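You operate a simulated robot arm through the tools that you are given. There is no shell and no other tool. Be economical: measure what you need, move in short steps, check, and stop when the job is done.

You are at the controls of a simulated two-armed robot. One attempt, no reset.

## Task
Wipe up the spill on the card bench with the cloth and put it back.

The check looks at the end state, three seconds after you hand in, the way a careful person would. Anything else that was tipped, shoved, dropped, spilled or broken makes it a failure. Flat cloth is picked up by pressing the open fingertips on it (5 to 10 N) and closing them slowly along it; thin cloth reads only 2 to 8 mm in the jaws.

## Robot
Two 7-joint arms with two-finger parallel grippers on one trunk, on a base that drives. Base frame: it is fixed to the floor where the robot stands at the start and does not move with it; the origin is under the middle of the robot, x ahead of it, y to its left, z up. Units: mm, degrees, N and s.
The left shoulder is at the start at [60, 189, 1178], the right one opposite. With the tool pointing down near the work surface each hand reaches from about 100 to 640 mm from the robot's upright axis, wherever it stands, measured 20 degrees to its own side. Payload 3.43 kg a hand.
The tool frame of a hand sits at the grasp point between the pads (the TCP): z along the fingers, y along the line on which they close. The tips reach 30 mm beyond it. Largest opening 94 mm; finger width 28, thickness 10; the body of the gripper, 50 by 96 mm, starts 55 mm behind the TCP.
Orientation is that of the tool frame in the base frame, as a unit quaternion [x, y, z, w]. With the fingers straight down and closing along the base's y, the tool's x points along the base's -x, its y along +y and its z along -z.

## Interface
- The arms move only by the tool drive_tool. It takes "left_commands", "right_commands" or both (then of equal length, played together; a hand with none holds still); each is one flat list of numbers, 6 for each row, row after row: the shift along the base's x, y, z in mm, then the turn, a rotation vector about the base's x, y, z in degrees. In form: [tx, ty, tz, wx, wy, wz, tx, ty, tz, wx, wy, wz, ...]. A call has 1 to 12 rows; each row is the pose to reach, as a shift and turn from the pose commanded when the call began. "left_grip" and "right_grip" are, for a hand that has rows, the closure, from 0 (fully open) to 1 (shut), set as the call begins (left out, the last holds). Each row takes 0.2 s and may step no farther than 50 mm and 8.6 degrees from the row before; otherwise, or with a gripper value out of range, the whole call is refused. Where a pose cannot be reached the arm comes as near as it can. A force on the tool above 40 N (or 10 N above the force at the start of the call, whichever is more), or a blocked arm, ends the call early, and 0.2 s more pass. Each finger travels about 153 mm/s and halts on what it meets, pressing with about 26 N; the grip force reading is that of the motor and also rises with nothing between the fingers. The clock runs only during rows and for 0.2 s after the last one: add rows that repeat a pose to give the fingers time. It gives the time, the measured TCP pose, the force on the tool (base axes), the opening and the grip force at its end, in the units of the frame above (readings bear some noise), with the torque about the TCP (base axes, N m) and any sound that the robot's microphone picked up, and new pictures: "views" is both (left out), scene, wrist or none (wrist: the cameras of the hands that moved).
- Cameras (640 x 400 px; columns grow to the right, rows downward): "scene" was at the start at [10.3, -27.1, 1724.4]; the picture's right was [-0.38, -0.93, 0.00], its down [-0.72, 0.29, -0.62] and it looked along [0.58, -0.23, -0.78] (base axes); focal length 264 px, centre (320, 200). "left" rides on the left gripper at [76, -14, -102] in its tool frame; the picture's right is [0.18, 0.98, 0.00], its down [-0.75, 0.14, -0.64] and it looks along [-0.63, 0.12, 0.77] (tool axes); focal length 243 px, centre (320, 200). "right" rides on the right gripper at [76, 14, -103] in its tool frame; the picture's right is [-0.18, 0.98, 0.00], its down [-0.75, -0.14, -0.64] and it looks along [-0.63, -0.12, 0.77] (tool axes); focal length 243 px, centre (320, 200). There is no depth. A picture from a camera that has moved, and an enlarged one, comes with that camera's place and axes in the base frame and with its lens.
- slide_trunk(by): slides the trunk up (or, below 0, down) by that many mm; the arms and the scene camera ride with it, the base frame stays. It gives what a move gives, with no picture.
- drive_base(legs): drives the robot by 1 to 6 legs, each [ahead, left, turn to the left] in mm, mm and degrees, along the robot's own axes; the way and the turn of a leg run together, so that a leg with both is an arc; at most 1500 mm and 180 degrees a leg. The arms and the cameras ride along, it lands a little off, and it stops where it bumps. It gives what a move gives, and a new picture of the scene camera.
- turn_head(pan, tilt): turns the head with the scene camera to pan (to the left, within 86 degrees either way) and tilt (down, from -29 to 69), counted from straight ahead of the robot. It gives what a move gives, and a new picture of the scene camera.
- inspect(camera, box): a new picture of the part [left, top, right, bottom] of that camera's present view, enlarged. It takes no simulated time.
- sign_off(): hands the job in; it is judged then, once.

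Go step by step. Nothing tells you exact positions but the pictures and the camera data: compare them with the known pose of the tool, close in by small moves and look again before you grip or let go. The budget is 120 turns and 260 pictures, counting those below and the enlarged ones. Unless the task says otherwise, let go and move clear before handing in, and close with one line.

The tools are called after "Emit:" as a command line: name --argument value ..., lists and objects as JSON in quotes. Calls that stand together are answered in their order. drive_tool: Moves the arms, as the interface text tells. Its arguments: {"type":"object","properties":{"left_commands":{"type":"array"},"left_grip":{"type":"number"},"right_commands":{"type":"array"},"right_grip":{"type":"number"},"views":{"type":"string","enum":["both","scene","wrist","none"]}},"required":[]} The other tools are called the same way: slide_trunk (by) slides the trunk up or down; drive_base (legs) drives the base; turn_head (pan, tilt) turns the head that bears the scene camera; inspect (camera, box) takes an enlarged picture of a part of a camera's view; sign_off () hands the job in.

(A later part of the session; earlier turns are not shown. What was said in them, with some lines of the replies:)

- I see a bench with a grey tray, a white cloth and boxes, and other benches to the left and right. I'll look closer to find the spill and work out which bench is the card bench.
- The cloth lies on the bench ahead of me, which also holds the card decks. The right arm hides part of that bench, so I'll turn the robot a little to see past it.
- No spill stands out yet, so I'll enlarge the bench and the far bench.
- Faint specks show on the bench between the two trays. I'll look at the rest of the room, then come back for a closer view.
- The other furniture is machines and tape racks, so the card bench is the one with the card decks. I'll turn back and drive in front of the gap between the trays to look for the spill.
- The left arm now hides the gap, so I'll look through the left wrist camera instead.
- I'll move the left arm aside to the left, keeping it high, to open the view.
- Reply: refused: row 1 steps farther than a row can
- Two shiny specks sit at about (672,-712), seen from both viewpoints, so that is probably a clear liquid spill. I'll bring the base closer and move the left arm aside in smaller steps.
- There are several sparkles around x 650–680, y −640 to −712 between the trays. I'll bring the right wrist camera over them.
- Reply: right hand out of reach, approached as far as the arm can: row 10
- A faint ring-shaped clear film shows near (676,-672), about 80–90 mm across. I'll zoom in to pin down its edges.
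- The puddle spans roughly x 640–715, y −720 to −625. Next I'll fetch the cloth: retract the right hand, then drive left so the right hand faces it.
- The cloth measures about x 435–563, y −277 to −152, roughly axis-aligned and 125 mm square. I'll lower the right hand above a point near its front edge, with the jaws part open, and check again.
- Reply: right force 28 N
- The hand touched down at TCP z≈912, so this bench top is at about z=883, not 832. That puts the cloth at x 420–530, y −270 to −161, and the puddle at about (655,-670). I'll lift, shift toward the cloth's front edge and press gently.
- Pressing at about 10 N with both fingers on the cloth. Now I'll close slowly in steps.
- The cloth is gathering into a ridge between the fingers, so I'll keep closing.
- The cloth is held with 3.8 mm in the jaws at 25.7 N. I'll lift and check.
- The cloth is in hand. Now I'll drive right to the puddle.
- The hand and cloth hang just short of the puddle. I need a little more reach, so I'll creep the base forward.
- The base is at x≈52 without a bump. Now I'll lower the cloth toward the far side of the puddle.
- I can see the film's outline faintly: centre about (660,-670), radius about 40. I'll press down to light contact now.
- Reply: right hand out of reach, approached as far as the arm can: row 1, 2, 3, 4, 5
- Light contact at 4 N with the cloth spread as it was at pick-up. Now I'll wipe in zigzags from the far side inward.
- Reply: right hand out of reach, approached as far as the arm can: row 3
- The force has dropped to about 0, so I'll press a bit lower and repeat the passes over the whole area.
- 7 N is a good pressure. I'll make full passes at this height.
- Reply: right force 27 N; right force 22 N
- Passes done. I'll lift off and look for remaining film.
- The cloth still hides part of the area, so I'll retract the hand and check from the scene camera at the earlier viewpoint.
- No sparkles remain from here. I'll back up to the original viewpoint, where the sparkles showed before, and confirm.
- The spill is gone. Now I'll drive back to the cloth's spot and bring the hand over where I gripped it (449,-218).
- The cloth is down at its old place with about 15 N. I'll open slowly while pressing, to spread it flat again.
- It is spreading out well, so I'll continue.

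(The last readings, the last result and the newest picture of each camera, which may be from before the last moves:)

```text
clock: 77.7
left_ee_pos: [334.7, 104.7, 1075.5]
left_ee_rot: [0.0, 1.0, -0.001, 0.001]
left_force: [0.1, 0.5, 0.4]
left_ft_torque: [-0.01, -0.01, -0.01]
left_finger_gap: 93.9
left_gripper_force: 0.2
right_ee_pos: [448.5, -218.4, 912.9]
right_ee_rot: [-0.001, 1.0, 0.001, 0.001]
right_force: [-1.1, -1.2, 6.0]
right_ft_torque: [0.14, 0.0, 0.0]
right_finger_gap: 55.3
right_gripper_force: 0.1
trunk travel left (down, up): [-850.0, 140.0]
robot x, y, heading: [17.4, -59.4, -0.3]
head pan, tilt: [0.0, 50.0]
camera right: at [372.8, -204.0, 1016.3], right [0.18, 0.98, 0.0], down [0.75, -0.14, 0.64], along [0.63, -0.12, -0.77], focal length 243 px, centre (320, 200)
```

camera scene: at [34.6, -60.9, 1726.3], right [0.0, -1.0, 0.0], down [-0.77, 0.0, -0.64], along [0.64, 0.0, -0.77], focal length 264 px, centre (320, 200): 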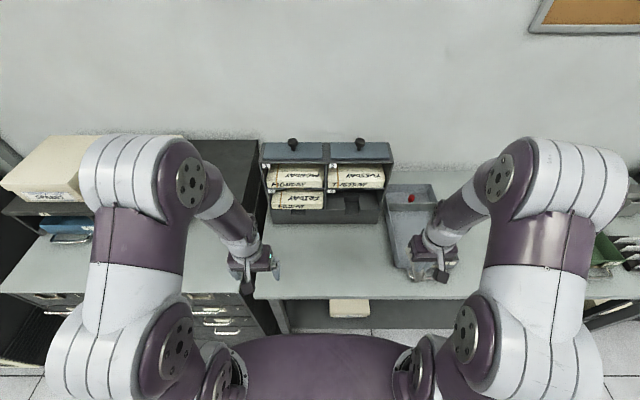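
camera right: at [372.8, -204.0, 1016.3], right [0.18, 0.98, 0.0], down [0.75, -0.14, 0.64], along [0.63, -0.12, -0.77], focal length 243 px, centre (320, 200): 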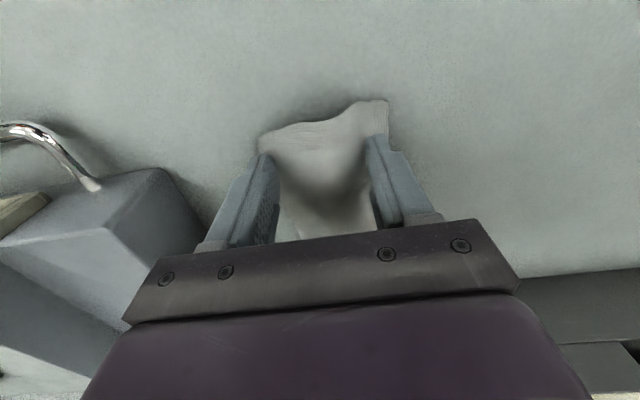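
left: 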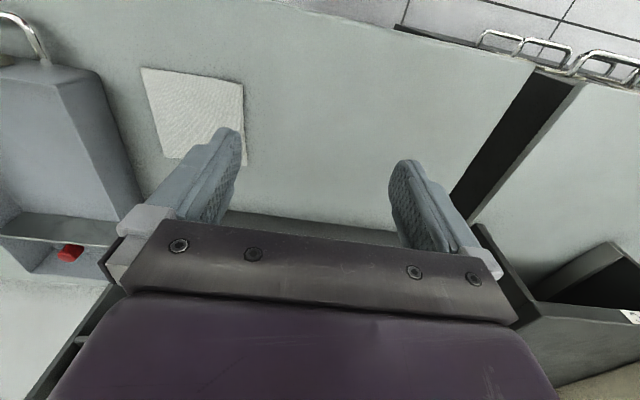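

Nearly flat. I'll lift straight up slowly, back the hand off and look.

Emit:
drive_tool --right_commands '[0, 0, 5, 0, 0, 0, 0, 0, 15, 0, 0, 0, 0, 0, 40, 0, 0, 0, 0, 0, 80, 0, 0, 0, -15, 0, 120, 0, 0, 0, -30, 0, 160, 0, 0, 0, -50, 0, 190, 0, 0, 0]' --views "both"

Emit:
inspect --camera "right" --box '[200, 40, 456, 200]'

```text
clock: 79.3
left_ee_pos: [333.3, 103.8, 1074.7]
left_ee_rot: [-0.001, 1.0, 0.001, 0.001]
left_force: [0.1, 0.5, -0.3]
left_ft_torque: [0.0, -0.01, -0.02]
left_finger_gap: 93.9
left_gripper_force: 0.1
right_ee_pos: [397.4, -217.7, 1105.3]
right_ee_rot: [-0.001, 1.0, 0.0, -0.001]
right_force: [-0.5, 0.0, -0.6]
right_ft_torque: [0.0, -0.02, 0.04]
right_finger_gap: 56.4
right_gripper_force: 0.0
trunk travel left (down, up): [-850.0, 140.0]
robot x, y, heading: [17.2, -64.3, -0.1]
head pan, tilt: [0.0, 50.0]
camera scene: at [32.6, -59.7, 1726.3], right [0.0, -1.0, 0.0], down [-0.77, 0.0, -0.64], along [0.64, 0.0, -0.77], focal length 264 px, centre (320, 200)
camera right: at [321.7, -203.0, 1207.3], right [0.18, 0.98, 0.0], down [0.75, -0.14, 0.64], along [0.63, -0.12, -0.77], focal length 243 px, centre (320, 200)
```

scene: 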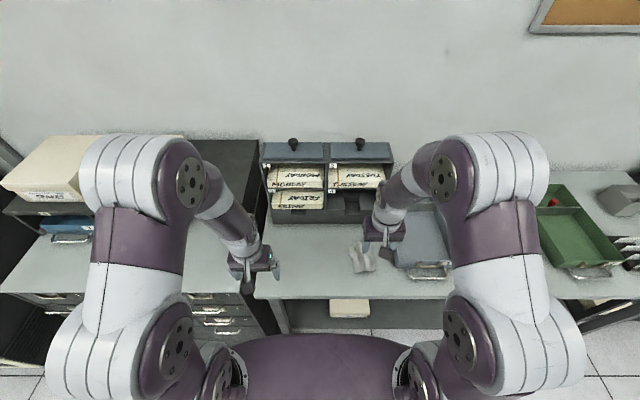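
right: 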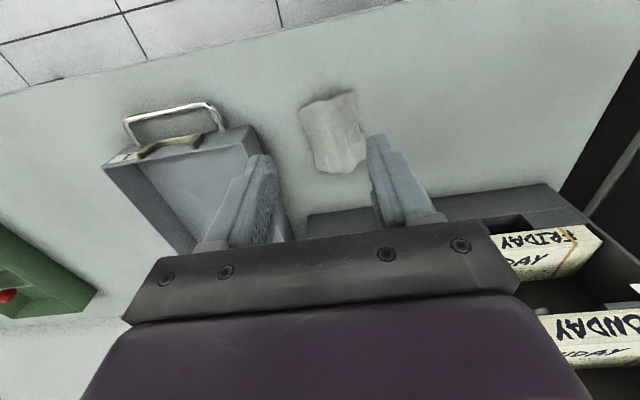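

```text
2.50 times, centred on (328, 120) of right
camera zoom: at [321.7, -203.0, 1207.3], right [0.18, 0.98, 0.0], down [0.75, -0.14, 0.64], along [0.63, -0.12, -0.77], focal length 606 px, centre (300, 400)
```

zoom: 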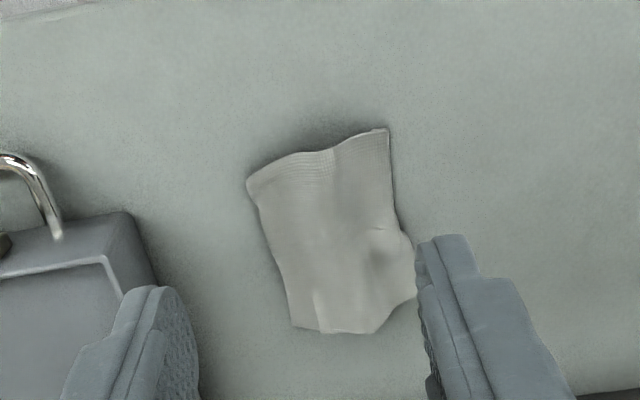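

The cloth lies spread at about (471,-214), within a few mm of its original centre; it looks slightly wrinkled. The puddle is gone, the trays look undisturbed and both hands are clear, so I'm handing in.

Emit:
sign_off

```text
The job is handed in.
```

I wiped up the spill on the card bench, put the cloth back in its original place (a little wrinkled), and saw nothing else on the bench moved.
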